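You operate a simulated robot arm through the tools that you are given. There is no shell and no other tool. Be economical: measure what you need, move in short steps, check, and stop when the job is done.

Carry out the task below with a simulated two-armed robot. There is one attempt and no reset: what you move stays moved.

## Task
On the laundry counter top, fold the hand towel in half, so that its two long edges meet.

The check looks at the end state, three seconds after you hand in, the way a careful person would. Anything else that was tipped, shoved, dropped, spilled or broken makes it a failure. Flat cloth is picked up by pressing the open fingertips on it (5 to 10 N) and closing them slowly along it; thin cloth reads only 2 to 8 mm in the jaws.

## Robot
Two 7-joint arms with two-finger parallel grippers on one trunk, on a base that drives. Base frame: it is fixed to the floor where the robot stands at the start and does not move with it; the origin is under the middle of the robot, x ahead of it, y to its left, z up. Readings come in m, rad, newtons and seconds.
The left shoulder is at the start at [0.07, 0.188, 1.215], the right one opposite. Places, roughly: laundry counter top [0.6, 0.2, 0.9]. Payload 3.91 kg a hand.
The tool frame of a hand sits at the grasp point between the pads (the TCP): z along the fingers, y along the line on which they close. The tips reach 0.03 m beyond it. Largest opening 0.11 m; finger width 0.02, thickness 0.01; the body of the gripper, 0.048 by 0.112 m, starts 0.055 m behind the TCP.
Orientation is told as [roll, pitch, yaw] about the base's x, y, z axes, in that order, counted from this pose: with the fingers straight down and closing along the base's y, the tool's x points along the base's -x, its y along +y and its z along -z.

## Interface
- The arms move only by the tool apply_moves. It takes "left_rows", "right_rows" or both (then of equal length, played together; a hand with none holds still); each is a list of rows, each an object of numbers (a shift or turn left out is 0, a gripper value left out holds the last): "tx", "ty", "tz": the shift along the tool's x, y, z in m; "rx", "ry", "rz": the turn, a rotation vector about the tool's x, y, z in rad; "gripper": the closure, from 0 (fully open) to 1 (shut). In form: [{"tx": .., "ty": .., "tz": .., "rx": .., "ry": .., "rz": .., "gripper": ..}, ...]. A call has 1 to 10 rows; each row is the pose to reach, as a shift and turn from the pose commanded when the call began, along the tool's axes at that moment. Each row takes 0.2 s and may step no farther than 0.05 m and 0.15 rad from the row before; otherwise, or with a gripper value out of range, the whole call is refused. A pose out of reach is approached as far as the arm can. The call stops where the force on the tool passes 40 N (or 10 N more than at its start, if that is more) or the arm is blocked; 0.2 s more then pass. Each finger travels about 0.072 m/s and halts on what it meets, pressing with about 29 N; the grip force reading is that of the motor and also rises with nothing between the fingers. The clock runs only during rows and for 0.2 s after the last one: add rows that repeat a pose to give the fingers time. It gives the time, the measured TCP pose, the force on the tool (base axes), the opening and the grip force at its end, in the units of the frame above (readings bear some noise), with the torque about the TCP (base axes, N m) and any sound that the robot's microphone picked up.
- Cameras (640 x 400 px; columns grow to the right, rows downward): "scene" is now at [0.1256, 0.0213, 1.4257]; the picture's right is [0.27, -0.96, 0.00], its down [-0.72, -0.20, -0.67] and it looks along [0.64, 0.18, -0.74] (base axes); focal length 238 px, centre (320, 200). "left" rides on the left gripper at [0.072, -0.017, -0.103] in its tool frame; the picture's right is [0.23, 0.97, 0.00], its down [-0.76, 0.18, -0.62] and it looks along [-0.61, 0.14, 0.78] (tool axes); focal length 222 px, centre (320, 200). "right" rides on the right gripper at [0.072, 0.017, -0.103] in its tool frame; the picture's right is [-0.23, 0.97, 0.00], its down [-0.76, -0.18, -0.62] and it looks along [-0.61, -0.14, 0.78] (tool axes); focal length 222 px, centre (320, 200). There is no depth. A picture from a camera that has moved, and an enlarged one, comes with that camera's place and axes in the base frame and with its lens.
- camera(camera): a new picture of that camera. It takes no simulated time.
- lift_body(by): slides the trunk up (or, below 0, down) by that many m; the arms and the scene camera ride with it, the base frame stays. It gives what a move gives, with no picture.
- base_move(legs): drives the robot by 1 to 6 legs, each [ahead, turn to the left] in m and rad, along the robot's own axes; the way and the turn of a leg run together, so that a leg with both is an arc; at most 1.5 m and 3.142 rad a leg. The arms and the cameras ride along, it lands a little off, and it stops where it bumps. It gives what a move gives.
- aim_head(pan, tilt): turns the head with the scene camera to pan (to the left, within 1.501 rad either way) and tilt (down, from -0.506 to 1.204), counted from straight ahead of the robot. It gives what a move gives.
- inspect(camera, box): a new picture of the part [left, top, right, bottom] of that camera's present view, enlarged. It takes no simulated time.
- job_done(): hands the job in; it is judged then, once.

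Work in short steps. Places have to be worked out from the pictures, the camera data and where the tool is seen: move nearer, look again, correct. Check each grasp and each placing, and mend what went wrong. You have 120 turns and 92 pictures in all, those below and enlarged ones among them. Open the grippers and draw the arms clear of the work before you hand the job in, unless the task says otherwise; then end with one line.

The tools are called after ">>>" by a JSON object that holds its "api" and its "payload". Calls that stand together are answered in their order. apply_moves: Moves the arms, as the interface text tells. Its arguments: {"type":"object","properties":{"left_rows":{"type":"array"},"right_rows":{"type":"array"}},"required":[]} The other tools are called the same way: lift_body (by) slides the trunk up or down; base_move (legs) drives the base; aim_head (pan, tilt) turns the head that bears the scene camera; camera (camera) takes a picture; inspect (camera, box) takes an enlarged picture of a part of a camera's view; job_done () hands the job in.

At the start:

```text
t: 0.0
left_tcp_pos: [0.4822, 0.4102, 1.1508]
left_ee_rot: [0.001, -0.003, 0.001]
left_ft_force: [0.1, -0.1, -1.4]
left_moment: [0.0, 0.0, -0.03]
left_grip_width: 0.11
left_grasp_force: 0.1
right_tcp_pos: [0.4453, -0.1073, 1.2303]
right_ee_rot: [-0.001, 0.0, -0.001]
right_ft_force: [0.0, 0.1, -0.3]
right_moment: [0.05, 0.03, -0.02]
right_grip_width: 0.1099
right_grasp_force: 0.1
trunk travel left (down, up): [-0.725, 0.215]
robot x, y, heading: [0.0003, 0.0006, 0.001]
head pan, tilt: [0.271, 0.84]
```

scene: 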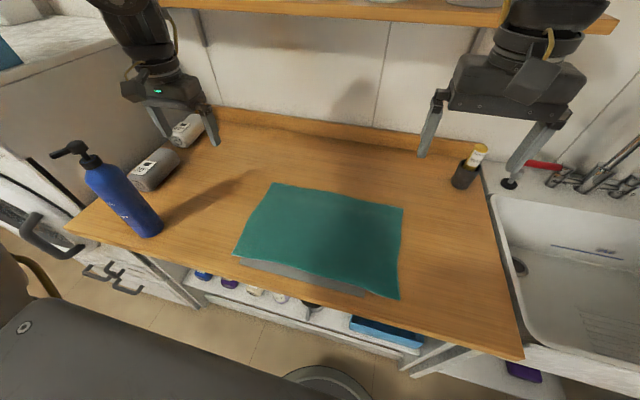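
right: 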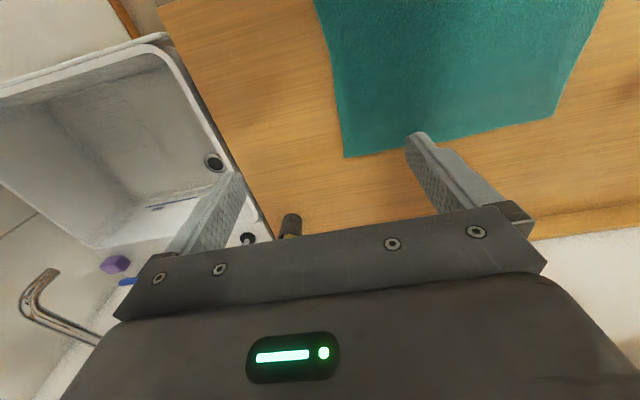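
left: 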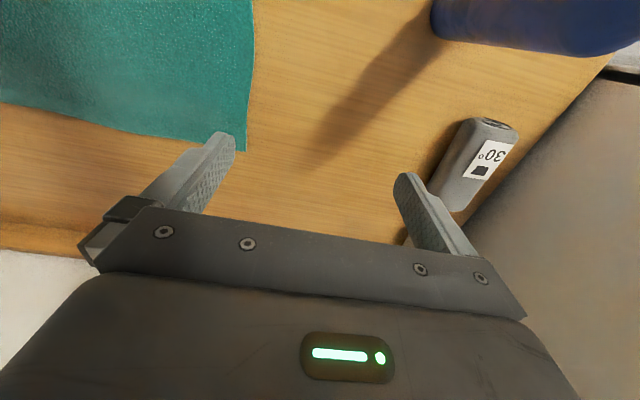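

I'll look closer at the towel, especially the grey strip at its near edge.

>>> {"api": "inspect", "payload": {"camera": "scene", "box": [210, 160, 430, 320]}}

```text
2.50 times, centred on (320, 240) of scene
camera zoom: at [0.1256, 0.0213, 1.4257], right [0.27, -0.96, 0.0], down [-0.72, -0.2, -0.67], along [0.64, 0.18, -0.74], focal length 596 px, centre (320, 100)
```

zoom: 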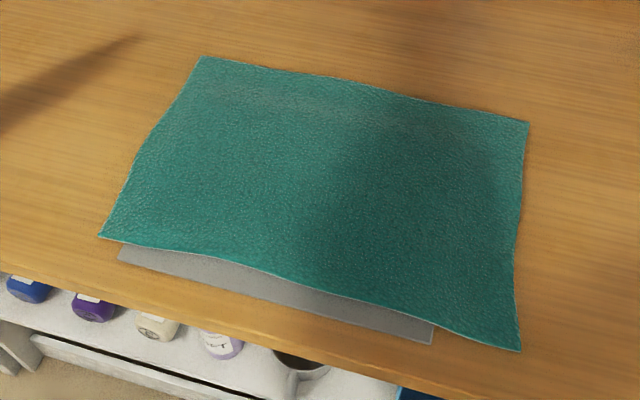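

The towel lies with long edges along y: far edge at x≈0.65, near edge at x≈0.36, y from about -0.10 to 0.335, with a thin grey mat beneath. I plan to bring the far edge back over the near one. First I move both hands above the far corners and partly close the jaws.

>>> {"api": "apply_moves", "payload": {"right_rows": [{"tx": -0.027, "ty": 0.005, "tz": 0.033, "gripper": 0.6}, {"tx": -0.054, "ty": 0.011, "tz": 0.066}, {"tx": -0.081, "ty": 0.016, "tz": 0.099}, {"tx": -0.109, "ty": 0.021, "tz": 0.131}, {"tx": -0.136, "ty": 0.026, "tz": 0.164}, {"tx": -0.163, "ty": 0.032, "tz": 0.197}, {"tx": -0.19, "ty": 0.037, "tz": 0.23}, {"tx": -0.19, "ty": 0.037, "tz": 0.23}], "left_rows": [{"tx": -0.022, "ty": -0.015, "tz": 0.022, "gripper": 0.6}, {"tx": -0.044, "ty": -0.03, "tz": 0.043}, {"tx": -0.066, "ty": -0.045, "tz": 0.065}, {"tx": -0.087, "ty": -0.06, "tz": 0.086}, {"tx": -0.109, "ty": -0.075, "tz": 0.108}, {"tx": -0.131, "ty": -0.09, "tz": 0.129}, {"tx": -0.153, "ty": -0.105, "tz": 0.151}, {"tx": -0.153, "ty": -0.105, "tz": 0.151}]}}

>>> {"api": "camera", "payload": {"camera": "right"}}

>>> {"api": "camera", "payload": {"camera": "left"}}

>>> {"api": "camera", "payload": {"camera": "scene"}}

```text
t: 1.8
left_tcp_pos: [0.5888, 0.3328, 1.0184]
left_ee_rot: [-0.002, -0.003, 0.0]
left_ft_force: [0.1, 0.3, 0.3]
left_moment: [-0.01, -0.03, -0.01]
left_grip_width: 0.044
left_grasp_force: 0.0
left hand out of reach, approached as far as the arm can: row 6, 7, 8
right_tcp_pos: [0.5781, -0.0421, 1.0084]
right_ee_rot: [0.001, -0.002, -0.004]
right_ft_force: [-0.2, 0.5, 0.3]
right_moment: [0.01, 0.01, 0.02]
right_grip_width: 0.0439
right_grasp_force: 0.1
right hand out of reach, approached as far as the arm can: row 4, 5, 6, 7, 8
trunk travel left (down, up): [-0.725, 0.215]
robot x, y, heading: [-0.0012, 0.002, 0.005]
head pan, tilt: [0.271, 0.84]
```

```text
87 pictures are left
camera right: at [0.5056, -0.0243, 1.1117], right [0.23, 0.97, 0.0], down [0.76, -0.18, 0.62], along [0.61, -0.14, -0.78], focal length 222 px, centre (320, 200)
```

right: 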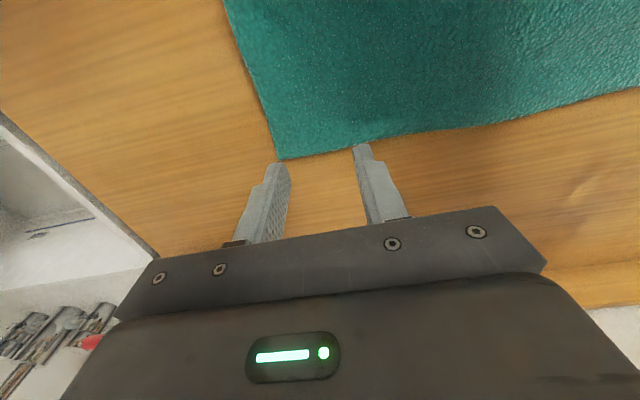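

```text
86 pictures are left
camera left: at [0.5155, 0.3161, 1.1212], right [-0.23, 0.97, 0.0], down [0.76, 0.18, 0.62], along [0.61, 0.14, -0.78], focal length 222 px, centre (320, 200)
```

left: 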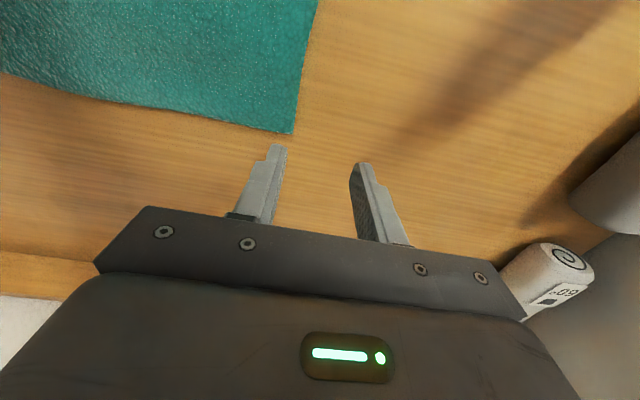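

```text
85 pictures are left
camera scene: at [0.1254, 0.0209, 1.4257], right [0.27, -0.96, 0.0], down [-0.72, -0.2, -0.67], along [0.64, 0.18, -0.74], focal length 238 px, centre (320, 200)
```

scene: 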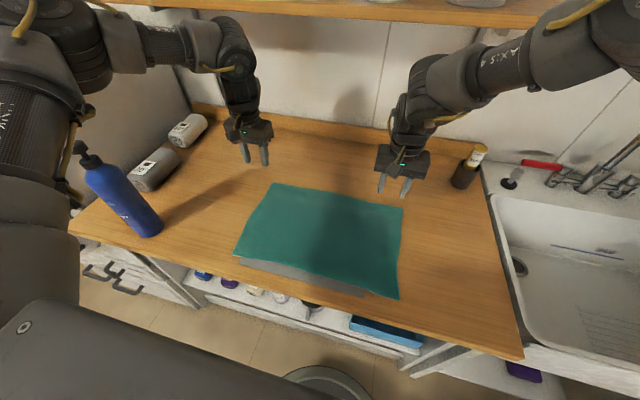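

Comparing the scene and wrist views, the counter top is at z≈0.91, so the far edge is at x≈0.60 and the corners at y≈-0.088 and 0.307. I move the hands a little lower, just inside those corners.

>>> {"api": "apply_moves", "payload": {"right_rows": [{"tx": 0.022, "ty": 0.004, "tz": 0.02}, {"tx": 0.043, "ty": 0.008, "tz": 0.02}, {"tx": 0.043, "ty": 0.008, "tz": 0.02}], "left_rows": [{"tx": 0.022, "ty": -0.012, "tz": 0.02}, {"tx": 0.043, "ty": -0.025, "tz": 0.02}, {"tx": 0.043, "ty": -0.025, "tz": 0.02}]}}

```text
t: 2.6
left_tcp_pos: [0.5458, 0.3082, 0.9978]
left_ee_rot: [0.001, 0.0, 0.0]
left_ft_force: [0.4, -0.4, -0.2]
left_moment: [0.02, 0.03, -0.02]
left_grip_width: 0.044
left_grasp_force: 0.1
right_tcp_pos: [0.5345, -0.0347, 0.987]
right_ee_rot: [0.0, 0.0, 0.001]
right_ft_force: [-0.2, -0.4, -0.2]
right_moment: [-0.01, 0.0, 0.03]
right_grip_width: 0.044
right_grasp_force: 0.0
trunk travel left (down, up): [-0.725, 0.215]
robot x, y, heading: [0.0026, -0.0003, -0.0]
head pan, tilt: [0.271, 0.84]
```

Reach grows limited when the hand is high, so I try stepping forward at a lower height (tips still about 15 mm above the towel).

>>> {"api": "apply_moves", "payload": {"right_rows": [{"tx": 0.0, "ty": -0.01, "tz": 0.028}, {"tx": -0.03, "ty": -0.028, "tz": 0.028}, {"tx": -0.057, "ty": -0.028, "tz": 0.028}, {"tx": -0.057, "ty": -0.028, "tz": 0.028}], "left_rows": [{"tx": 0.0, "ty": -0.01, "tz": 0.038}, {"tx": -0.03, "ty": -0.028, "tz": 0.038}, {"tx": -0.046, "ty": -0.028, "tz": 0.038}, {"tx": -0.046, "ty": -0.028, "tz": 0.038}]}}

>>> {"api": "camera", "payload": {"camera": "right"}}

>>> {"api": "camera", "payload": {"camera": "left"}}

```text
t: 3.6
left_tcp_pos: [0.5579, 0.3092, 0.9768]
left_ee_rot: [-0.001, -0.002, -0.001]
left_ft_force: [-0.5, -0.7, -0.1]
left_moment: [-0.02, -0.01, 0.04]
left_grip_width: 0.044
left_grasp_force: 0.0
left hand out of reach, approached as far as the arm can: row 1, 2, 3, 4
right_tcp_pos: [0.5671, -0.0523, 0.9638]
right_ee_rot: [-0.001, -0.001, -0.005]
right_ft_force: [-0.1, -0.1, 0.9]
right_moment: [-0.01, -0.01, -0.01]
right_grip_width: 0.0441
right_grasp_force: 0.1
right hand out of reach, approached as far as the arm can: row 2, 3, 4
trunk travel left (down, up): [-0.725, 0.215]
robot x, y, heading: [0.0017, 0.0006, 0.004]
head pan, tilt: [0.271, 0.84]
```

```text
84 pictures are left
camera right: at [0.4953, -0.0336, 1.068], right [0.23, 0.97, 0.0], down [0.76, -0.18, 0.62], along [0.61, -0.14, -0.78], focal length 222 px, centre (320, 200)
```

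right: 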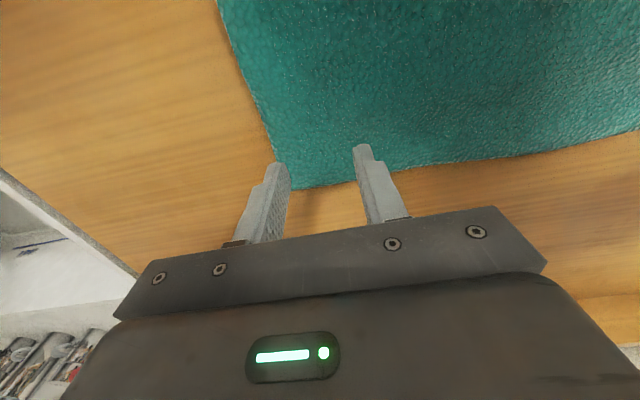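

```text
83 pictures are left
camera left: at [0.4847, 0.2919, 1.08], right [-0.23, 0.97, 0.0], down [0.76, 0.18, 0.62], along [0.61, 0.14, -0.78], focal length 222 px, centre (320, 200)
```

left: 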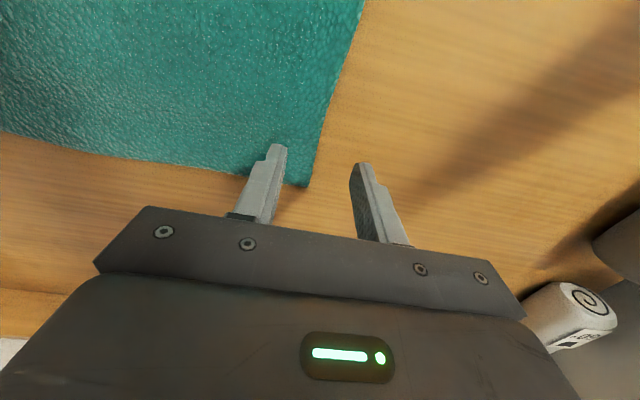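

Reach shrinks as the hand goes down, so the shoulders are too high. I raise the hands 0.12 m and then lower the trunk by the same kind of amount.

>>> {"api": "apply_moves", "payload": {"right_rows": [{"tx": 0.02, "tz": -0.04}, {"tx": 0.03, "tz": -0.08}, {"tx": 0.03, "tz": -0.12}, {"tx": 0.03, "tz": -0.15}, {"tx": 0.03, "tz": -0.15}], "left_rows": [{"tx": 0.02, "tz": -0.04}, {"tx": 0.03, "tz": -0.08}, {"tx": 0.03, "tz": -0.12}, {"tx": 0.03, "tz": -0.15}, {"tx": 0.03, "tz": -0.15}]}}

>>> {"api": "lift_body", "payload": {"by": -0.13}}

>>> {"api": "camera", "payload": {"camera": "scene"}}

```text
t: 4.8
left_tcp_pos: [0.526, 0.3087, 1.1249]
left_ee_rot: [0.0, 0.001, -0.001]
left_ft_force: [0.0, -0.6, -0.2]
left_moment: [0.01, -0.01, -0.02]
left_grip_width: 0.0441
left_grasp_force: 0.1
right_tcp_pos: [0.5392, -0.0499, 1.1147]
right_ee_rot: [0.0, 0.002, 0.001]
right_ft_force: [0.4, 0.4, -0.3]
right_moment: [0.0, -0.02, 0.02]
right_grip_width: 0.044
right_grasp_force: 0.1
trunk travel left (down, up): [-0.725, 0.215]
robot x, y, heading: [-0.0033, 0.0041, 0.0]
head pan, tilt: [0.271, 0.84]
```

```text
t: 6.4
left_tcp_pos: [0.5248, 0.31, 0.9969]
left_ee_rot: [0.0, 0.0, 0.001]
left_ft_force: [-0.7, 0.1, -0.2]
left_moment: [0.02, -0.03, 0.02]
left_grip_width: 0.0439
left_grasp_force: 0.2
right_tcp_pos: [0.5385, -0.0495, 0.9851]
right_ee_rot: [0.0, 0.001, 0.0]
right_ft_force: [-0.2, -0.7, 0.1]
right_moment: [0.01, 0.0, -0.01]
right_grip_width: 0.044
right_grasp_force: 0.1
trunk travel left (down, up): [-0.595, 0.345]
robot x, y, heading: [0.0024, -0.0004, 0.003]
head pan, tilt: [0.271, 0.84]
```

```text
82 pictures are left
camera scene: at [0.1254, 0.0212, 1.2958], right [0.27, -0.96, 0.0], down [-0.72, -0.2, -0.67], along [0.64, 0.18, -0.74], focal length 238 px, centre (320, 200)
```

scene: 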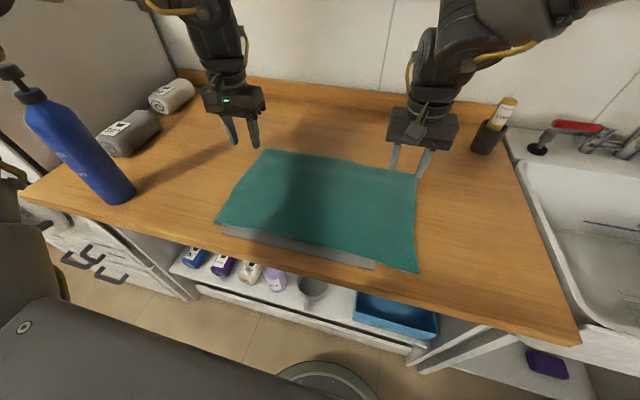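

The corner estimates are consistent: (0.60, 0.309) and (0.60, -0.086). I now move each hand to just inside its far corner, with the tips about 15 mm above the cloth.

>>> {"api": "apply_moves", "payload": {"right_rows": [{"tx": -0.017, "ty": -0.005, "tz": 0.01}, {"tx": -0.035, "ty": -0.0125, "tz": 0.02}, {"tx": -0.0515, "ty": -0.0125, "tz": 0.03}, {"tx": -0.0515, "ty": -0.0125, "tz": 0.03}], "left_rows": [{"tx": -0.021, "ty": -0.01, "tz": 0.014}, {"tx": -0.042, "ty": -0.02, "tz": 0.028}, {"tx": -0.063, "ty": -0.029, "tz": 0.042}, {"tx": -0.063, "ty": -0.029, "tz": 0.042}]}}

>>> {"api": "camera", "payload": {"camera": "right"}}

>>> {"api": "camera", "payload": {"camera": "left"}}

```text
t: 7.4
left_tcp_pos: [0.564, 0.2986, 0.9484]
left_ee_rot: [-0.003, -0.002, 0.001]
left_ft_force: [-0.8, 0.9, -1.8]
left_moment: [-0.05, 0.04, 0.01]
left_grip_width: 0.0437
left_grasp_force: 0.1
left hand out of reach, approached as far as the arm can: row 2, 3, 4
right_tcp_pos: [0.5736, -0.0516, 0.9545]
right_ee_rot: [0.0, -0.001, -0.003]
right_ft_force: [-0.2, -0.1, -0.4]
right_moment: [0.0, 0.01, 0.01]
right_grip_width: 0.0439
right_grasp_force: 0.0
right hand out of reach, approached as far as the arm can: row 2, 3, 4
trunk travel left (down, up): [-0.595, 0.345]
robot x, y, heading: [-0.0005, -0.0027, 0.001]
head pan, tilt: [0.271, 0.84]
```

```text
81 pictures are left
camera right: at [0.5007, -0.0344, 1.058], right [0.23, 0.97, 0.0], down [0.76, -0.18, 0.62], along [0.61, -0.14, -0.78], focal length 222 px, centre (320, 200)
```

right: 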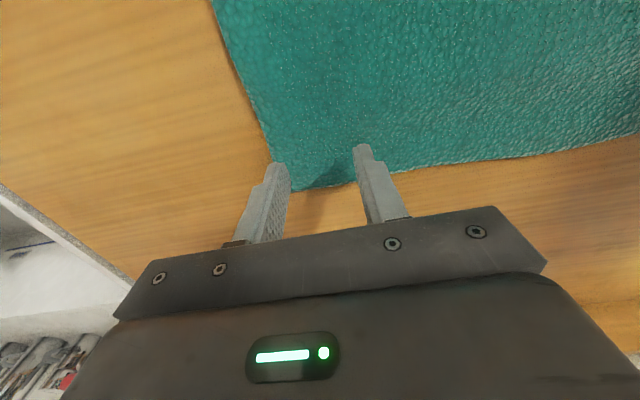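

```text
80 pictures are left
camera left: at [0.4923, 0.2808, 1.0504], right [-0.23, 0.97, 0.0], down [0.76, 0.18, 0.62], along [0.61, 0.14, -0.78], focal length 222 px, centre (320, 200)
```

left: 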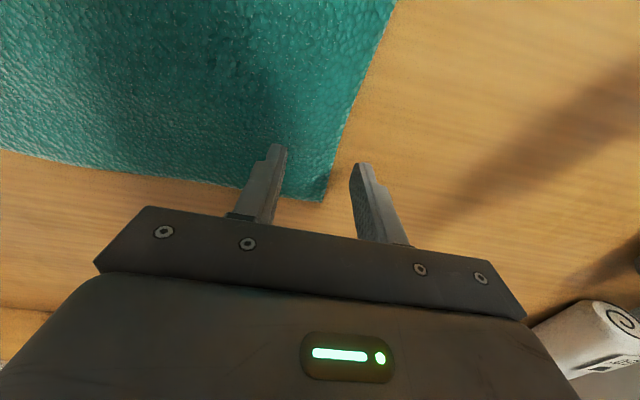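

Both hands are 2–3 cm short of the far edge. I raise them slightly and drive the base forward 6 cm; the counter front is at about x=0.305, so there is room.

>>> {"api": "apply_moves", "payload": {"right_rows": [{"tx": 0.03, "tz": -0.03}, {"tx": 0.03, "tz": -0.03}], "left_rows": [{"tx": 0.02, "tz": -0.035}, {"tx": 0.02, "tz": -0.035}]}}

>>> {"api": "base_move", "payload": {"legs": [[0.06, 0]]}}

```text
t: 8.0
left_tcp_pos: [0.5457, 0.2991, 0.9801]
left_ee_rot: [-0.001, 0.002, -0.001]
left_ft_force: [0.8, 0.7, 0.3]
left_moment: [0.01, 0.04, 0.0]
left_grip_width: 0.0439
left_grasp_force: 0.0
right_tcp_pos: [0.5457, -0.0521, 0.9841]
right_ee_rot: [-0.001, 0.002, 0.0]
right_ft_force: [-0.3, 0.8, -1.1]
right_moment: [-0.07, 0.0, 0.05]
right_grip_width: 0.0441
right_grasp_force: 0.1
trunk travel left (down, up): [-0.595, 0.345]
robot x, y, heading: [-0.0013, -0.0001, -0.004]
head pan, tilt: [0.271, 0.84]
```

```text
t: 8.9
left_tcp_pos: [0.5934, 0.2988, 0.9892]
left_ee_rot: [0.0, -0.013, 0.001]
left_ft_force: [-1.9, -0.3, 0.6]
left_moment: [0.0, -0.06, 0.0]
left_grip_width: 0.0438
left_grasp_force: 0.1
right_tcp_pos: [0.5916, -0.052, 0.9924]
right_ee_rot: [0.001, -0.013, 0.003]
right_ft_force: [-1.0, -0.5, 1.1]
right_moment: [-0.02, -0.08, 0.01]
right_grip_width: 0.044
right_grasp_force: 0.1
trunk travel left (down, up): [-0.595, 0.345]
robot x, y, heading: [0.0587, -0.0016, 0.003]
head pan, tilt: [0.271, 0.84]
```

Base moved 6 cm. Now I lower to just above the far corners and look.

>>> {"api": "apply_moves", "payload": {"right_rows": [{"tx": 0.015, "ty": -0.01, "tz": 0.0}, {"tx": 0.015, "ty": -0.01, "tz": 0.025}, {"tx": 0.015, "ty": -0.01, "tz": 0.025}], "left_rows": [{"tx": 0.015, "ty": -0.018, "tz": 0.0}, {"tx": 0.015, "ty": -0.018, "tz": 0.022}, {"tx": 0.015, "ty": -0.018, "tz": 0.022}]}}

>>> {"api": "camera", "payload": {"camera": "right"}}

>>> {"api": "camera", "payload": {"camera": "left"}}

```text
t: 9.8
left_tcp_pos: [0.5878, 0.2804, 0.9611]
left_ee_rot: [0.0, -0.002, 0.002]
left_ft_force: [0.7, 0.2, 0.6]
left_moment: [0.02, 0.02, 0.04]
left_grip_width: 0.0442
left_grasp_force: 0.0
right_tcp_pos: [0.5856, -0.0625, 0.9612]
right_ee_rot: [0.0, -0.001, 0.001]
right_ft_force: [-0.3, 0.3, 0.1]
right_moment: [0.01, 0.01, 0.0]
right_grip_width: 0.0442
right_grasp_force: 0.1
trunk travel left (down, up): [-0.595, 0.345]
robot x, y, heading: [0.0613, 0.0018, 0.002]
head pan, tilt: [0.271, 0.84]
```

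```text
79 pictures are left
camera right: at [0.5142, -0.0441, 1.0647], right [0.23, 0.97, 0.0], down [0.76, -0.18, 0.62], along [0.61, -0.14, -0.78], focal length 222 px, centre (320, 200)
```

right: 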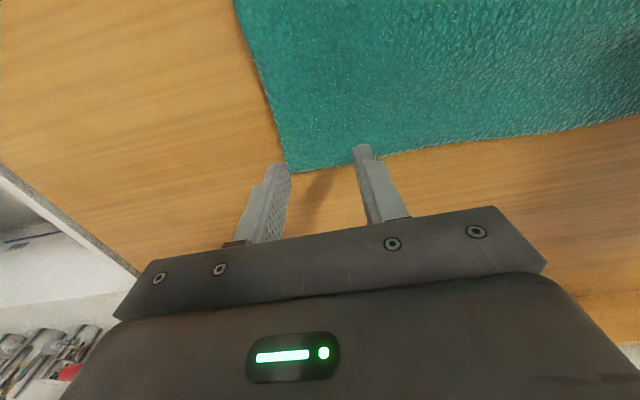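

```text
78 pictures are left
camera left: at [0.515, 0.2634, 1.0658], right [-0.23, 0.97, 0.0], down [0.76, 0.18, 0.63], along [0.61, 0.14, -0.78], focal length 222 px, centre (320, 200)
```

left: 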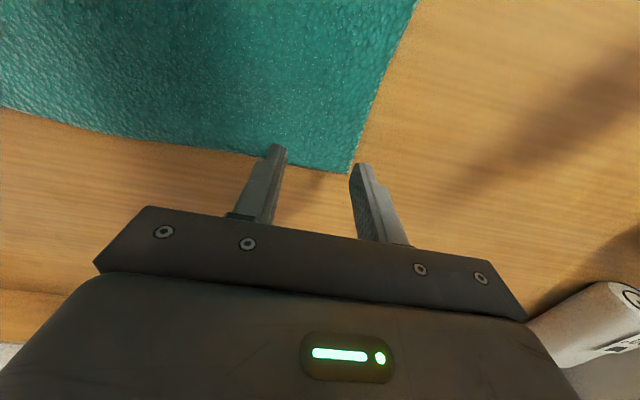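

Corners at (0.602,-0.090) and (0.603,0.307). I shift each hand 1 cm inward so both fingertips fall on cloth, then lower toward contact.

>>> {"api": "apply_moves", "payload": {"right_rows": [{"tx": -0.004, "ty": 0.01, "tz": 0.0}, {"tx": -0.004, "ty": 0.01, "tz": 0.008}, {"tx": -0.004, "ty": 0.01, "tz": 0.014}, {"tx": -0.004, "ty": 0.01, "tz": 0.017}], "left_rows": [{"tx": -0.004, "ty": -0.01, "tz": 0.0}, {"tx": -0.004, "ty": -0.01, "tz": 0.008}, {"tx": -0.004, "ty": -0.01, "tz": 0.014}, {"tx": -0.004, "ty": -0.01, "tz": 0.017}]}}

```text
t: 10.8
left_tcp_pos: [0.5916, 0.2718, 0.9447]
left_ee_rot: [0.0, -0.003, 0.001]
left_ft_force: [-0.6, 0.3, -1.1]
left_moment: [0.01, -0.01, 0.04]
left_grip_width: 0.0441
left_grasp_force: 0.0
right_tcp_pos: [0.5911, -0.0512, 0.9454]
right_ee_rot: [0.0, -0.001, 0.001]
right_ft_force: [0.1, -0.5, 0.4]
right_moment: [0.01, 0.0, 0.01]
right_grip_width: 0.0439
right_grasp_force: 0.0
trunk travel left (down, up): [-0.595, 0.345]
robot x, y, heading: [0.0605, -0.0014, 0.006]
head pan, tilt: [0.271, 0.84]
```

No contact yet; I descend a few mm more.

>>> {"api": "apply_moves", "payload": {"right_rows": [{"tz": 0.002}, {"tz": 0.004}, {"tz": 0.005}], "left_rows": [{"tz": 0.002}, {"tz": 0.004}, {"tz": 0.005}]}}

```text
t: 11.6
left_tcp_pos: [0.5922, 0.2711, 0.9399]
left_ee_rot: [0.0, -0.004, 0.002]
left_ft_force: [-0.2, 0.0, 0.8]
left_moment: [0.0, 0.01, -0.01]
left_grip_width: 0.044
left_grasp_force: 0.1
right_tcp_pos: [0.5899, -0.0521, 0.9394]
right_ee_rot: [0.001, -0.003, 0.001]
right_ft_force: [0.0, -0.1, 0.6]
right_moment: [0.01, 0.0, -0.03]
right_grip_width: 0.0438
right_grasp_force: 0.0
trunk travel left (down, up): [-0.595, 0.345]
robot x, y, heading: [0.0575, -0.0026, 0.004]
head pan, tilt: [0.271, 0.84]
```

>>> {"api": "apply_moves", "payload": {"right_rows": [{"tz": 0.002}, {"tz": 0.004}, {"tz": 0.005}], "left_rows": [{"tz": 0.002}, {"tz": 0.004}, {"tz": 0.005}]}}

```text
t: 12.3
left_tcp_pos: [0.5926, 0.2716, 0.9354]
left_ee_rot: [0.0, -0.002, 0.001]
left_ft_force: [0.5, 0.0, 0.3]
left_moment: [0.0, 0.0, 0.02]
left_grip_width: 0.0439
left_grasp_force: 0.2
right_tcp_pos: [0.5893, -0.0512, 0.9355]
right_ee_rot: [-0.001, -0.003, 0.003]
right_ft_force: [0.1, 0.3, 1.1]
right_moment: [-0.03, 0.02, -0.02]
right_grip_width: 0.0439
right_grasp_force: 0.0
trunk travel left (down, up): [-0.595, 0.345]
robot x, y, heading: [0.0551, -0.0009, 0.002]
head pan, tilt: [0.271, 0.84]
```

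Still free; continuing down in small steps.

>>> {"api": "apply_moves", "payload": {"right_rows": [{"tz": 0.002}, {"tz": 0.004}, {"tz": 0.005}], "left_rows": [{"tz": 0.002}, {"tz": 0.004}, {"tz": 0.005}]}}

>>> {"api": "camera", "payload": {"camera": "right"}}

```text
t: 13.2
left_tcp_pos: [0.5907, 0.2706, 0.933]
left_ee_rot: [-0.003, -0.009, 0.001]
left_ft_force: [5.0, 1.7, 18.6]
left_moment: [0.1, -0.14, -0.03]
left_grip_width: 0.0439
left_grasp_force: 0.1
right_tcp_pos: [0.5896, -0.0519, 0.9339]
right_ee_rot: [0.002, -0.009, 0.0]
right_ft_force: [6.0, 0.7, 21.9]
right_moment: [-0.01, -0.12, 0.01]
right_grip_width: 0.044
right_grasp_force: 0.0
trunk travel left (down, up): [-0.595, 0.345]
robot x, y, heading: [0.0603, 0.0005, 0.001]
head pan, tilt: [0.271, 0.84]
```

```text
77 pictures are left
camera right: at [0.5164, -0.0344, 1.0361], right [0.23, 0.97, 0.0], down [0.76, -0.18, 0.63], along [0.61, -0.14, -0.78], focal length 222 px, centre (320, 200)
```

right: 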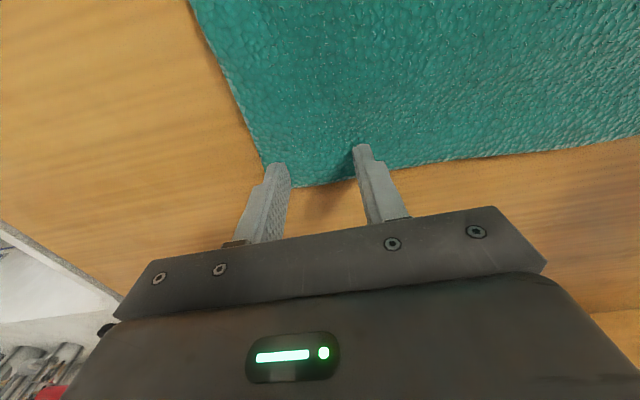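

Contact at TCP z≈0.934 (surface ≈0.904), 20 N. I ease off to about 8 N and then close slowly along the cloth.

>>> {"api": "apply_moves", "payload": {"right_rows": [{"tz": -0.002}, {"tz": -0.002, "gripper": 0.65}, {"tz": -0.002, "gripper": 0.7}, {"tz": -0.002, "gripper": 0.75}, {"tz": -0.002, "gripper": 0.8}, {"tz": -0.002, "gripper": 0.85}, {"tz": -0.002, "gripper": 0.9}, {"tz": -0.002, "gripper": 0.95}, {"tz": -0.002, "gripper": 1.0}, {"tz": -0.002, "gripper": 1.0}], "left_rows": [{"tz": -0.0015}, {"tz": -0.0015, "gripper": 0.65}, {"tz": -0.0015, "gripper": 0.7}, {"tz": -0.0015, "gripper": 0.75}, {"tz": -0.0015, "gripper": 0.8}, {"tz": -0.0015, "gripper": 0.85}, {"tz": -0.0015, "gripper": 0.9}, {"tz": -0.0015, "gripper": 0.95}, {"tz": -0.0015, "gripper": 1.0}, {"tz": -0.0015, "gripper": 1.0}]}}

>>> {"api": "camera", "payload": {"camera": "right"}}

>>> {"api": "camera", "payload": {"camera": "left"}}

```text
t: 15.3
left_tcp_pos: [0.5896, 0.269, 0.933]
left_ee_rot: [-0.001, -0.007, -0.003]
left_ft_force: [-0.2, -20.9, 11.0]
left_moment: [-0.66, 0.07, 0.05]
left_grip_width: 0.0045
left_grasp_force: 28.9
right_tcp_pos: [0.5884, -0.0503, 0.9331]
right_ee_rot: [0.003, -0.004, 0.004]
right_ft_force: [-0.7, 22.1, 11.0]
right_moment: [0.67, 0.02, 0.01]
right_grip_width: 0.0043
right_grasp_force: 28.8
trunk travel left (down, up): [-0.595, 0.345]
robot x, y, heading: [0.0601, 0.0007, -0.001]
head pan, tilt: [0.271, 0.84]
```

```text
76 pictures are left
camera right: at [0.5151, -0.0338, 1.0368], right [0.22, 0.97, 0.0], down [0.76, -0.18, 0.63], along [0.61, -0.14, -0.78], focal length 222 px, centre (320, 200)
```

right: 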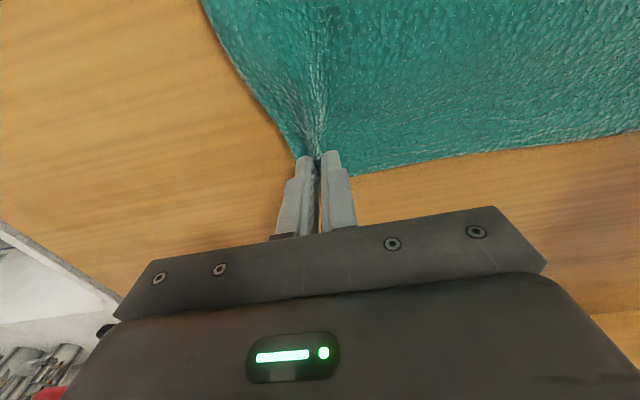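

```text
75 pictures are left
camera left: at [0.5171, 0.2526, 1.0369], right [-0.23, 0.97, 0.0], down [0.76, 0.18, 0.63], along [0.61, 0.14, -0.78], focal length 222 px, centre (320, 200)
```

left: 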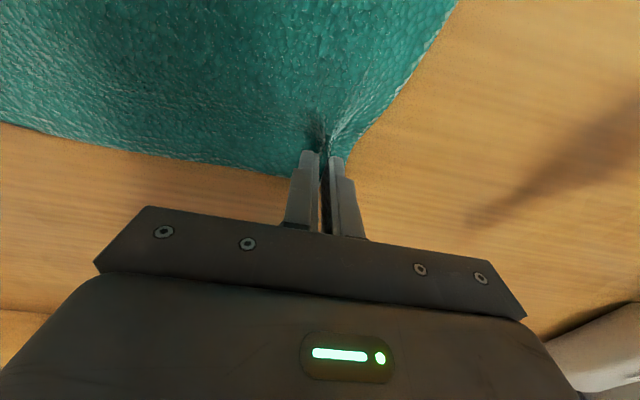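

Both jaws read ~4.4 mm: cloth is held. The lateral 21 N suggests the towel is taut between the hands, so I move them inward a little while lifting 4 cm.

>>> {"api": "apply_moves", "payload": {"right_rows": [{"tz": -0.003, "ty": 0.004}, {"tz": -0.01, "ty": 0.008}, {"tz": -0.025, "ty": 0.01, "tx": 0.005}, {"tz": -0.04, "ty": 0.01, "tx": 0.01}, {"tz": -0.04, "ty": 0.01, "tx": 0.01}], "left_rows": [{"tz": -0.003, "ty": -0.004}, {"tz": -0.01, "ty": -0.008}, {"tz": -0.025, "ty": -0.01, "tx": 0.005}, {"tz": -0.04, "ty": -0.01, "tx": 0.01}, {"tz": -0.04, "ty": -0.01, "tx": 0.01}]}}

>>> {"api": "camera", "payload": {"camera": "scene"}}

```text
t: 16.6
left_tcp_pos: [0.5814, 0.2611, 0.9705]
left_ee_rot: [-0.003, -0.004, 0.002]
left_ft_force: [0.7, -0.2, -0.4]
left_moment: [0.0, 0.0, -0.03]
left_grip_width: 0.0043
left_grasp_force: 28.5
right_tcp_pos: [0.5812, -0.0418, 0.9718]
right_ee_rot: [0.0, -0.001, 0.001]
right_ft_force: [0.5, 1.0, -1.6]
right_moment: [0.0, 0.02, -0.02]
right_grip_width: 0.0043
right_grasp_force: 29.0
trunk travel left (down, up): [-0.595, 0.345]
robot x, y, heading: [0.061, 0.0001, -0.002]
head pan, tilt: [0.271, 0.84]
```

```text
74 pictures are left
camera scene: at [0.1863, 0.0217, 1.2956], right [0.27, -0.96, 0.0], down [-0.72, -0.2, -0.67], along [0.64, 0.18, -0.75], focal length 238 px, centre (320, 200)
```

scene: 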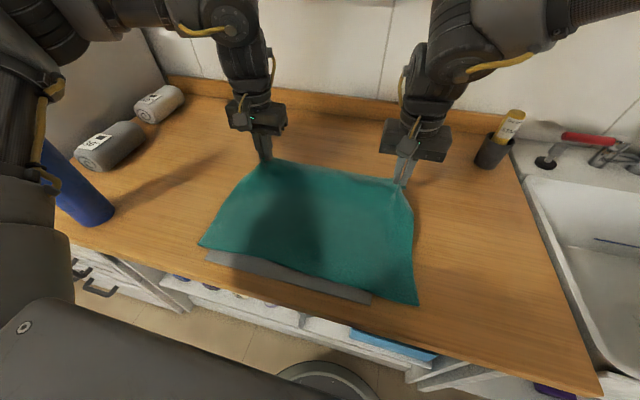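

Both corners are lifted cleanly. I raise them further and start moving back toward the near edge.

>>> {"api": "apply_moves", "payload": {"right_rows": [{"tz": -0.03, "tx": 0.01}, {"tz": -0.06, "tx": 0.02}, {"tz": -0.08, "tx": 0.03}, {"tz": -0.08, "tx": 0.03}], "left_rows": [{"tz": -0.03, "tx": 0.01}, {"tz": -0.06, "tx": 0.02}, {"tz": -0.08, "tx": 0.03}, {"tz": -0.08, "tx": 0.03}]}}

>>> {"api": "base_move", "payload": {"legs": [[-0.1, 0]]}}

>>> {"api": "camera", "payload": {"camera": "scene"}}

```text
t: 17.6
left_tcp_pos: [0.5471, 0.2637, 1.0488]
left_ee_rot: [-0.003, -0.002, -0.002]
left_ft_force: [-1.0, -1.3, -1.1]
left_moment: [-0.05, -0.03, -0.02]
left_grip_width: 0.0042
left_grasp_force: 28.9
left hand out of reach, approached as far as the arm can: row 2, 3, 4
right_tcp_pos: [0.55, -0.0413, 1.0527]
right_ee_rot: [0.001, -0.002, 0.001]
right_ft_force: [0.7, 2.4, -0.9]
right_moment: [0.04, 0.01, 0.0]
right_grip_width: 0.0043
right_grasp_force: 28.7
trunk travel left (down, up): [-0.595, 0.345]
robot x, y, heading: [0.0574, -0.0042, 0.007]
head pan, tilt: [0.271, 0.84]
```

```text
t: 18.7
left_tcp_pos: [0.4466, 0.2648, 1.0478]
left_ee_rot: [-0.002, -0.005, 0.001]
left_ft_force: [0.1, -1.1, 0.7]
left_moment: [-0.05, 0.01, -0.02]
left_grip_width: 0.0045
left_grasp_force: 28.7
right_tcp_pos: [0.448, -0.0416, 1.0527]
right_ee_rot: [0.0, -0.004, 0.001]
right_ft_force: [-0.4, 2.0, 0.1]
right_moment: [0.06, 0.0, -0.01]
right_grip_width: 0.0044
right_grasp_force: 28.7
trunk travel left (down, up): [-0.595, 0.345]
robot x, y, heading: [-0.0398, -0.0005, 0.002]
head pan, tilt: [0.271, 0.84]
```

```text
73 pictures are left
camera scene: at [0.0843, 0.0213, 1.2957], right [0.27, -0.96, 0.0], down [-0.72, -0.2, -0.67], along [0.64, 0.18, -0.74], focal length 238 px, centre (320, 200)
```

scene: 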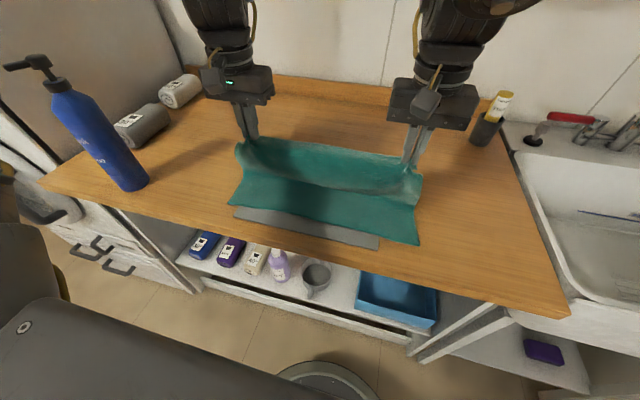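

The fold forms well: the edge is above the mid-line. I tilt both hands so the fingers point forward (ry negative) while lowering a bit, so the edge turns over with the cloth.

>>> {"api": "apply_moves", "payload": {"right_rows": [{"ry": -0.14, "tz": 0.005}, {"ry": -0.28, "tz": 0.01}, {"ry": -0.42, "tz": 0.015}, {"ry": -0.56, "tz": 0.02}, {"ry": -0.7, "tz": 0.025}, {"ry": -0.7, "tz": 0.025}], "left_rows": [{"ry": -0.14, "tz": 0.005}, {"ry": -0.28, "tz": 0.01}, {"ry": -0.42, "tz": 0.015}, {"ry": -0.56, "tz": 0.02}, {"ry": -0.7, "tz": 0.025}, {"ry": -0.7, "tz": 0.025}]}}

>>> {"api": "camera", "payload": {"camera": "scene"}}

```text
t: 20.1
left_tcp_pos: [0.4801, 0.2924, 1.0323]
left_ee_rot: [-0.016, -0.708, 0.003]
left_ft_force: [-3.8, -39.1, 0.7]
left_moment: [-1.02, 0.07, -0.72]
left_grip_width: 0.0052
left_grasp_force: 28.4
left hand out of reach, approached as far as the arm can: row 3, 4, 5, 6
right_tcp_pos: [0.4482, -0.0388, 1.0286]
right_ee_rot: [0.015, -0.703, 0.001]
right_ft_force: [4.2, 38.9, -0.1]
right_moment: [0.98, -0.09, 0.8]
right_grip_width: 0.0061
right_grasp_force: 28.7
trunk travel left (down, up): [-0.595, 0.345]
robot x, y, heading: [-0.041, 0.0012, 0.001]
head pan, tilt: [0.271, 0.84]
```

```text
72 pictures are left
camera scene: at [0.0839, 0.0206, 1.2958], right [0.27, -0.96, 0.0], down [-0.72, -0.2, -0.67], along [0.64, 0.18, -0.74], focal length 238 px, centre (320, 200)
```

scene: 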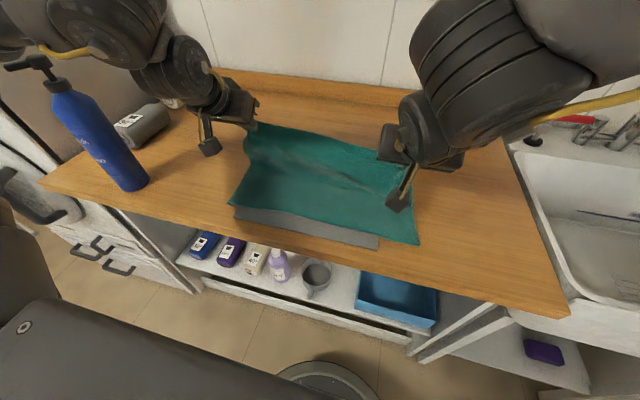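

The left hand drifted outward (reach) and is pulling the cloth taut at 39 N. I move it back inward at once.

>>> {"api": "apply_moves", "payload": {"left_rows": [{"ty": -0.012}, {"ty": -0.025}, {"ty": -0.025}]}}

```text
t: 20.9
left_tcp_pos: [0.493, 0.2812, 1.0328]
left_ee_rot: [-0.012, -0.704, 0.001]
left_ft_force: [-3.3, -25.7, -1.1]
left_moment: [-0.69, 0.11, -0.53]
left_grip_width: 0.0048
left_grasp_force: 29.1
left hand out of reach, approached as far as the arm can: row 1, 2, 3
right_tcp_pos: [0.4471, -0.0411, 1.0263]
right_ee_rot: [0.003, -0.701, 0.001]
right_ft_force: [4.0, 26.9, -0.1]
right_moment: [0.64, -0.09, 0.51]
right_grip_width: 0.0046
right_grasp_force: 28.4
trunk travel left (down, up): [-0.595, 0.345]
robot x, y, heading: [-0.041, 0.0001, 0.007]
head pan, tilt: [0.271, 0.84]
```

The left hand sits at a reach boundary, so I let the right hand meet it instead: forward 4.5 cm and inward 1.5 cm.

>>> {"api": "apply_moves", "payload": {"right_rows": [{"tx": -0.012, "tz": 0.01, "ty": 0.006}, {"tx": -0.024, "tz": 0.02, "ty": 0.012}, {"tx": -0.0344, "tz": 0.029, "ty": 0.016}, {"tx": -0.0344, "tz": 0.029, "ty": 0.016}]}}

>>> {"api": "camera", "payload": {"camera": "scene"}}

```text
t: 21.9
left_tcp_pos: [0.4927, 0.2829, 1.0336]
left_ee_rot: [-0.003, -0.703, 0.002]
left_ft_force: [-0.3, -4.8, -0.7]
left_moment: [-0.09, 0.02, -0.07]
left_grip_width: 0.004
left_grasp_force: 28.8
right_tcp_pos: [0.4945, -0.0254, 1.0272]
right_ee_rot: [-0.002, -0.704, 0.002]
right_ft_force: [-0.8, 4.6, -0.5]
right_moment: [0.1, -0.03, 0.12]
right_grip_width: 0.004
right_grasp_force: 28.8
trunk travel left (down, up): [-0.595, 0.345]
robot x, y, heading: [-0.0393, 0.0004, -0.002]
head pan, tilt: [0.271, 0.84]
```

```text
71 pictures are left
camera scene: at [0.0844, 0.0214, 1.2958], right [0.27, -0.96, 0.0], down [-0.72, -0.2, -0.67], along [0.64, 0.18, -0.74], focal length 238 px, centre (320, 200)
```

scene: 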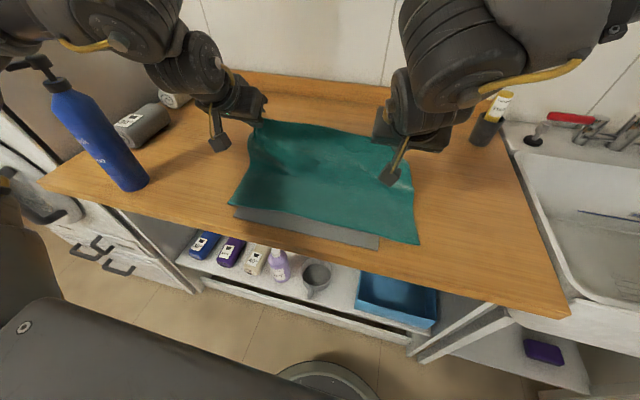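

Tension is gone and the hands are level, though both are ~2 cm too far left. I use the base: back 0.11 m with a slight right turn (0.036 rad) to correct that without changing the arms.

>>> {"api": "base_move", "payload": {"legs": [[-0.11, -0.036]]}}

>>> {"api": "camera", "payload": {"camera": "scene"}}

```text
t: 23.1
left_tcp_pos: [0.3919, 0.2659, 1.0338]
left_ee_rot: [-0.004, -0.702, -0.035]
left_ft_force: [-0.3, -3.4, -0.3]
left_moment: [-0.08, -0.02, 0.0]
left_grip_width: 0.0042
left_grasp_force: 29.1
right_tcp_pos: [0.3824, -0.0418, 1.0278]
right_ee_rot: [-0.001, -0.701, -0.032]
right_ft_force: [0.4, 2.5, -0.6]
right_moment: [0.08, 0.01, 0.09]
right_grip_width: 0.0044
right_grasp_force: 29.3
trunk travel left (down, up): [-0.595, 0.345]
robot x, y, heading: [-0.1531, 0.004, -0.035]
head pan, tilt: [0.271, 0.84]
```

```text
70 pictures are left
camera scene: at [-0.0248, 0.0186, 1.2957], right [0.23, -0.97, 0.0], down [-0.72, -0.17, -0.67], along [0.65, 0.16, -0.74], focal length 238 px, centre (320, 200)
```

scene: 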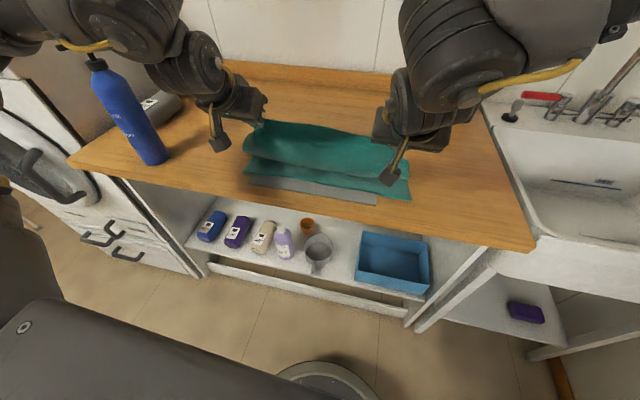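

Before lowering I check the clearance between the left arm and the blue bottle.

>>> {"api": "aim_head", "payload": {"pan": 0.75, "tilt": 0.4}}

>>> {"api": "camera", "payload": {"camera": "scene"}}

>>> {"api": "camera", "payload": {"camera": "left"}}

```text
t: 24.0
left_tcp_pos: [0.3927, 0.2664, 1.032]
left_ee_rot: [-0.005, -0.702, -0.035]
left_ft_force: [-0.7, -4.5, 0.7]
left_moment: [-0.05, 0.01, -0.01]
left_grip_width: 0.0045
left_grasp_force: 29.3
right_tcp_pos: [0.3839, -0.0418, 1.0278]
right_ee_rot: [0.0, -0.705, -0.033]
right_ft_force: [0.0, 2.9, -0.1]
right_moment: [0.08, -0.03, 0.08]
right_grip_width: 0.0041
right_grasp_force: 29.8
trunk travel left (down, up): [-0.595, 0.345]
robot x, y, heading: [-0.1515, -0.0004, -0.035]
head pan, tilt: [0.75, 0.4]
```

```text
69 pictures are left
camera scene: at [-0.0308, 0.061, 1.3339], right [0.66, -0.75, 0.0], down [-0.29, -0.26, -0.92], along [0.69, 0.6, -0.39], focal length 238 px, centre (320, 200)
```

scene: 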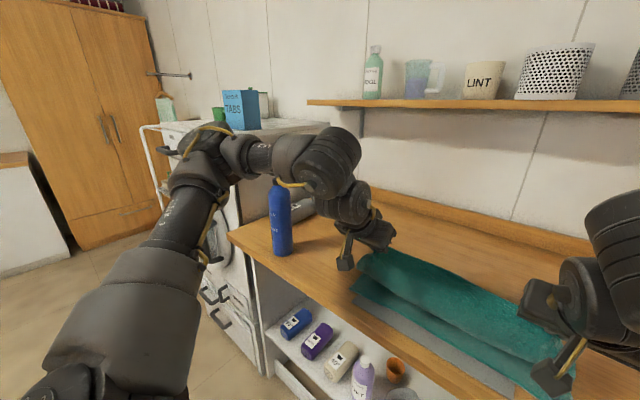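

```text
68 pictures are left
camera left: at [0.27, 0.2534, 1.0658], right [-0.14, 0.98, -0.15], down [0.18, 0.17, 0.97], along [0.97, 0.1, -0.2], focal length 222 px, centre (320, 200)
```

left: 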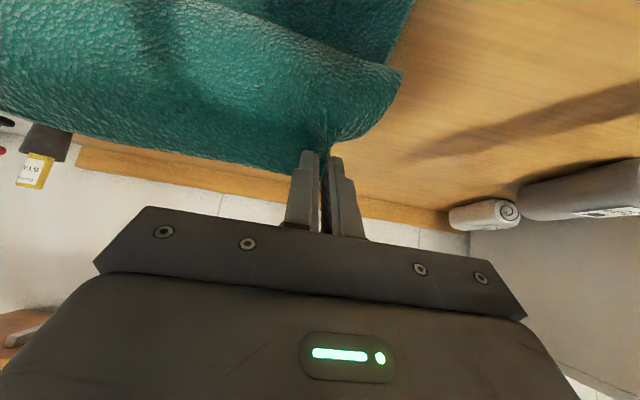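

The left forearm is well clear of the bottle (~8 cm horizontally). I level the right hand, lower the trunk 4 cm, then back up 4.5 cm.

>>> {"api": "apply_moves", "payload": {"right_rows": [{"tx": -0.007, "tz": 0.006}, {"tx": -0.007, "tz": 0.006}]}}

>>> {"api": "lift_body", "payload": {"by": -0.04}}

>>> {"api": "base_move", "payload": {"legs": [[-0.04, 0]]}}

>>> {"api": "aim_head", "payload": {"pan": 0.2, "tilt": 0.75}}

>>> {"api": "camera", "payload": {"camera": "scene"}}

>>> {"api": "camera", "payload": {"camera": "right"}}

```text
t: 24.6
left_tcp_pos: [0.3913, 0.2661, 1.0328]
left_ee_rot: [-0.005, -0.703, -0.034]
left_ft_force: [0.3, -4.2, 1.0]
left_moment: [-0.12, 0.0, -0.03]
left_grip_width: 0.0043
left_grasp_force: 28.9
right_tcp_pos: [0.392, -0.0416, 1.0278]
right_ee_rot: [0.001, -0.703, -0.033]
right_ft_force: [-0.5, 3.0, -0.2]
right_moment: [0.12, -0.04, 0.09]
right_grip_width: 0.004
right_grasp_force: 29.0
trunk travel left (down, up): [-0.595, 0.345]
robot x, y, heading: [-0.1518, 0.0023, -0.034]
head pan, tilt: [0.75, 0.4]
```

```text
t: 25.4
left_tcp_pos: [0.3918, 0.2649, 0.9931]
left_ee_rot: [-0.006, -0.704, -0.037]
left_ft_force: [0.1, -3.0, 0.3]
left_moment: [-0.08, 0.05, -0.06]
left_grip_width: 0.004
left_grasp_force: 28.9
right_tcp_pos: [0.392, -0.043, 0.9873]
right_ee_rot: [0.001, -0.703, -0.035]
right_ft_force: [0.3, 3.0, 0.1]
right_moment: [0.11, -0.01, 0.09]
right_grip_width: 0.0041
right_grasp_force: 29.3
trunk travel left (down, up): [-0.555, 0.385]
robot x, y, heading: [-0.1525, -0.0029, -0.036]
head pan, tilt: [0.75, 0.4]
```

```text
t: 26.3
left_tcp_pos: [0.3525, 0.2661, 0.9938]
left_ee_rot: [-0.004, -0.704, -0.035]
left_ft_force: [-0.5, -4.2, 1.1]
left_moment: [-0.1, -0.01, -0.04]
left_grip_width: 0.0041
left_grasp_force: 29.0
right_tcp_pos: [0.3523, -0.0404, 0.9873]
right_ee_rot: [0.0, -0.703, -0.035]
right_ft_force: [0.3, 3.8, 0.1]
right_moment: [0.11, 0.03, 0.09]
right_grip_width: 0.0043
right_grasp_force: 29.4
trunk travel left (down, up): [-0.555, 0.385]
robot x, y, heading: [-0.191, 0.0019, -0.035]
head pan, tilt: [0.75, 0.4]
```

```text
t: 27.3
left_tcp_pos: [0.3523, 0.2661, 0.993]
left_ee_rot: [-0.005, -0.703, -0.034]
left_ft_force: [-0.3, -2.6, -0.3]
left_moment: [-0.08, 0.0, -0.04]
left_grip_width: 0.0042
left_grasp_force: 29.0
right_tcp_pos: [0.3519, -0.0416, 0.9883]
right_ee_rot: [-0.001, -0.703, -0.036]
right_ft_force: [-0.4, 4.8, 0.8]
right_moment: [0.11, -0.03, 0.08]
right_grip_width: 0.0042
right_grasp_force: 29.1
trunk travel left (down, up): [-0.555, 0.385]
robot x, y, heading: [-0.1913, 0.0025, -0.036]
head pan, tilt: [0.201, 0.75]
```

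```text
67 pictures are left
camera scene: at [-0.059, 0.0154, 1.263], right [0.17, -0.99, 0.0], down [-0.67, -0.11, -0.73], along [0.72, 0.12, -0.68], focal length 238 px, centre (320, 200)
```

scene: 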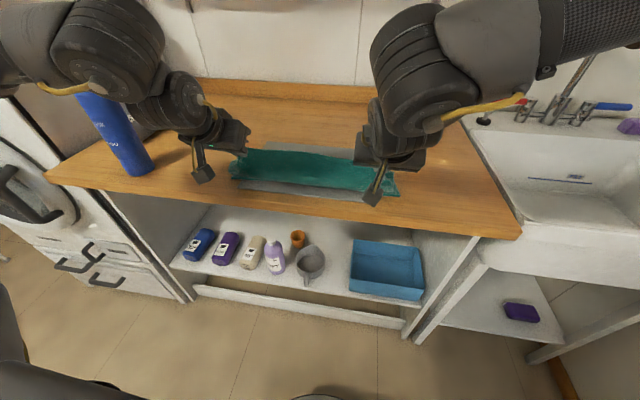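

```text
66 pictures are left
camera right: at [0.2315, -0.0197, 1.0198], right [0.21, 0.97, 0.15], down [0.17, -0.18, 0.97], along [0.96, -0.17, -0.2], focal length 222 px, centre (320, 200)
```

right: 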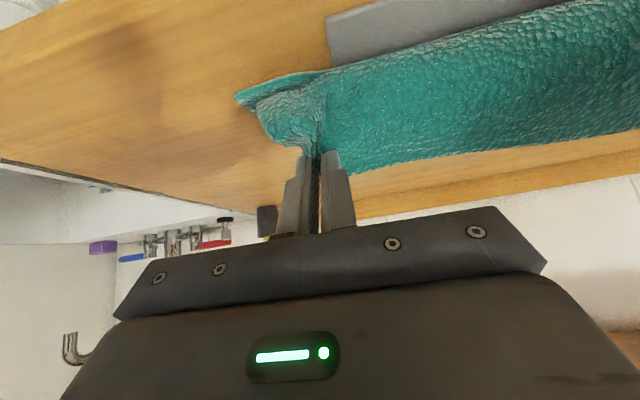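

Let me enlarge the fold area.

>>> {"api": "inspect", "payload": {"camera": "scene", "box": [180, 110, 440, 230]}}

```text
2.46 times, centred on (310, 170) of scene
camera zoom: at [-0.059, 0.0154, 1.263], right [0.17, -0.99, 0.0], down [-0.67, -0.11, -0.73], along [0.72, 0.12, -0.68], focal length 587 px, centre (345, 274)
```

zoom: 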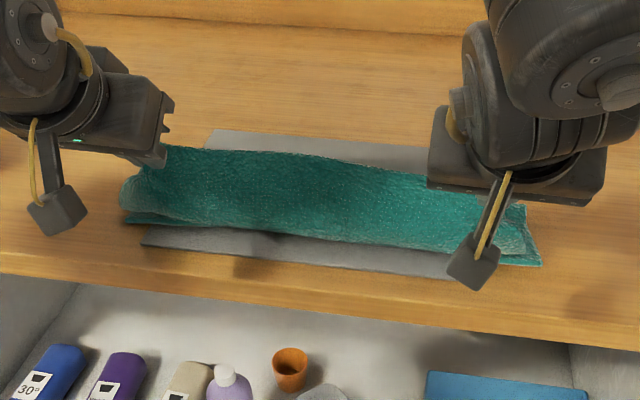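

Near edge of the bottom layer is at x≈0.36; grips are above it at x_tip≈0.37. I test whether both hands can tilt further, so the edge turns over more.

>>> {"api": "apply_moves", "payload": {"left_rows": [{"ry": -0.1}, {"ry": -0.2}, {"ry": -0.2}], "right_rows": [{"ry": -0.1}, {"ry": -0.2}, {"ry": -0.2}]}}

```text
t: 28.1
left_tcp_pos: [0.366, 0.2778, 0.9957]
left_ee_rot: [-0.009, -0.904, -0.04]
left_ft_force: [-0.5, -15.5, -0.5]
left_moment: [-0.32, 0.01, -0.32]
left_grip_width: 0.0044
left_grasp_force: 29.1
left hand out of reach, approached as far as the arm can: row 1, 2, 3
right_tcp_pos: [0.352, -0.0414, 0.9877]
right_ee_rot: [0.006, -0.905, -0.036]
right_ft_force: [0.7, 14.6, 0.3]
right_moment: [0.29, 0.03, 0.41]
right_grip_width: 0.0044
right_grasp_force: 29.0
trunk travel left (down, up): [-0.555, 0.385]
robot x, y, heading: [-0.193, 0.0009, -0.032]
head pan, tilt: [0.201, 0.75]
```

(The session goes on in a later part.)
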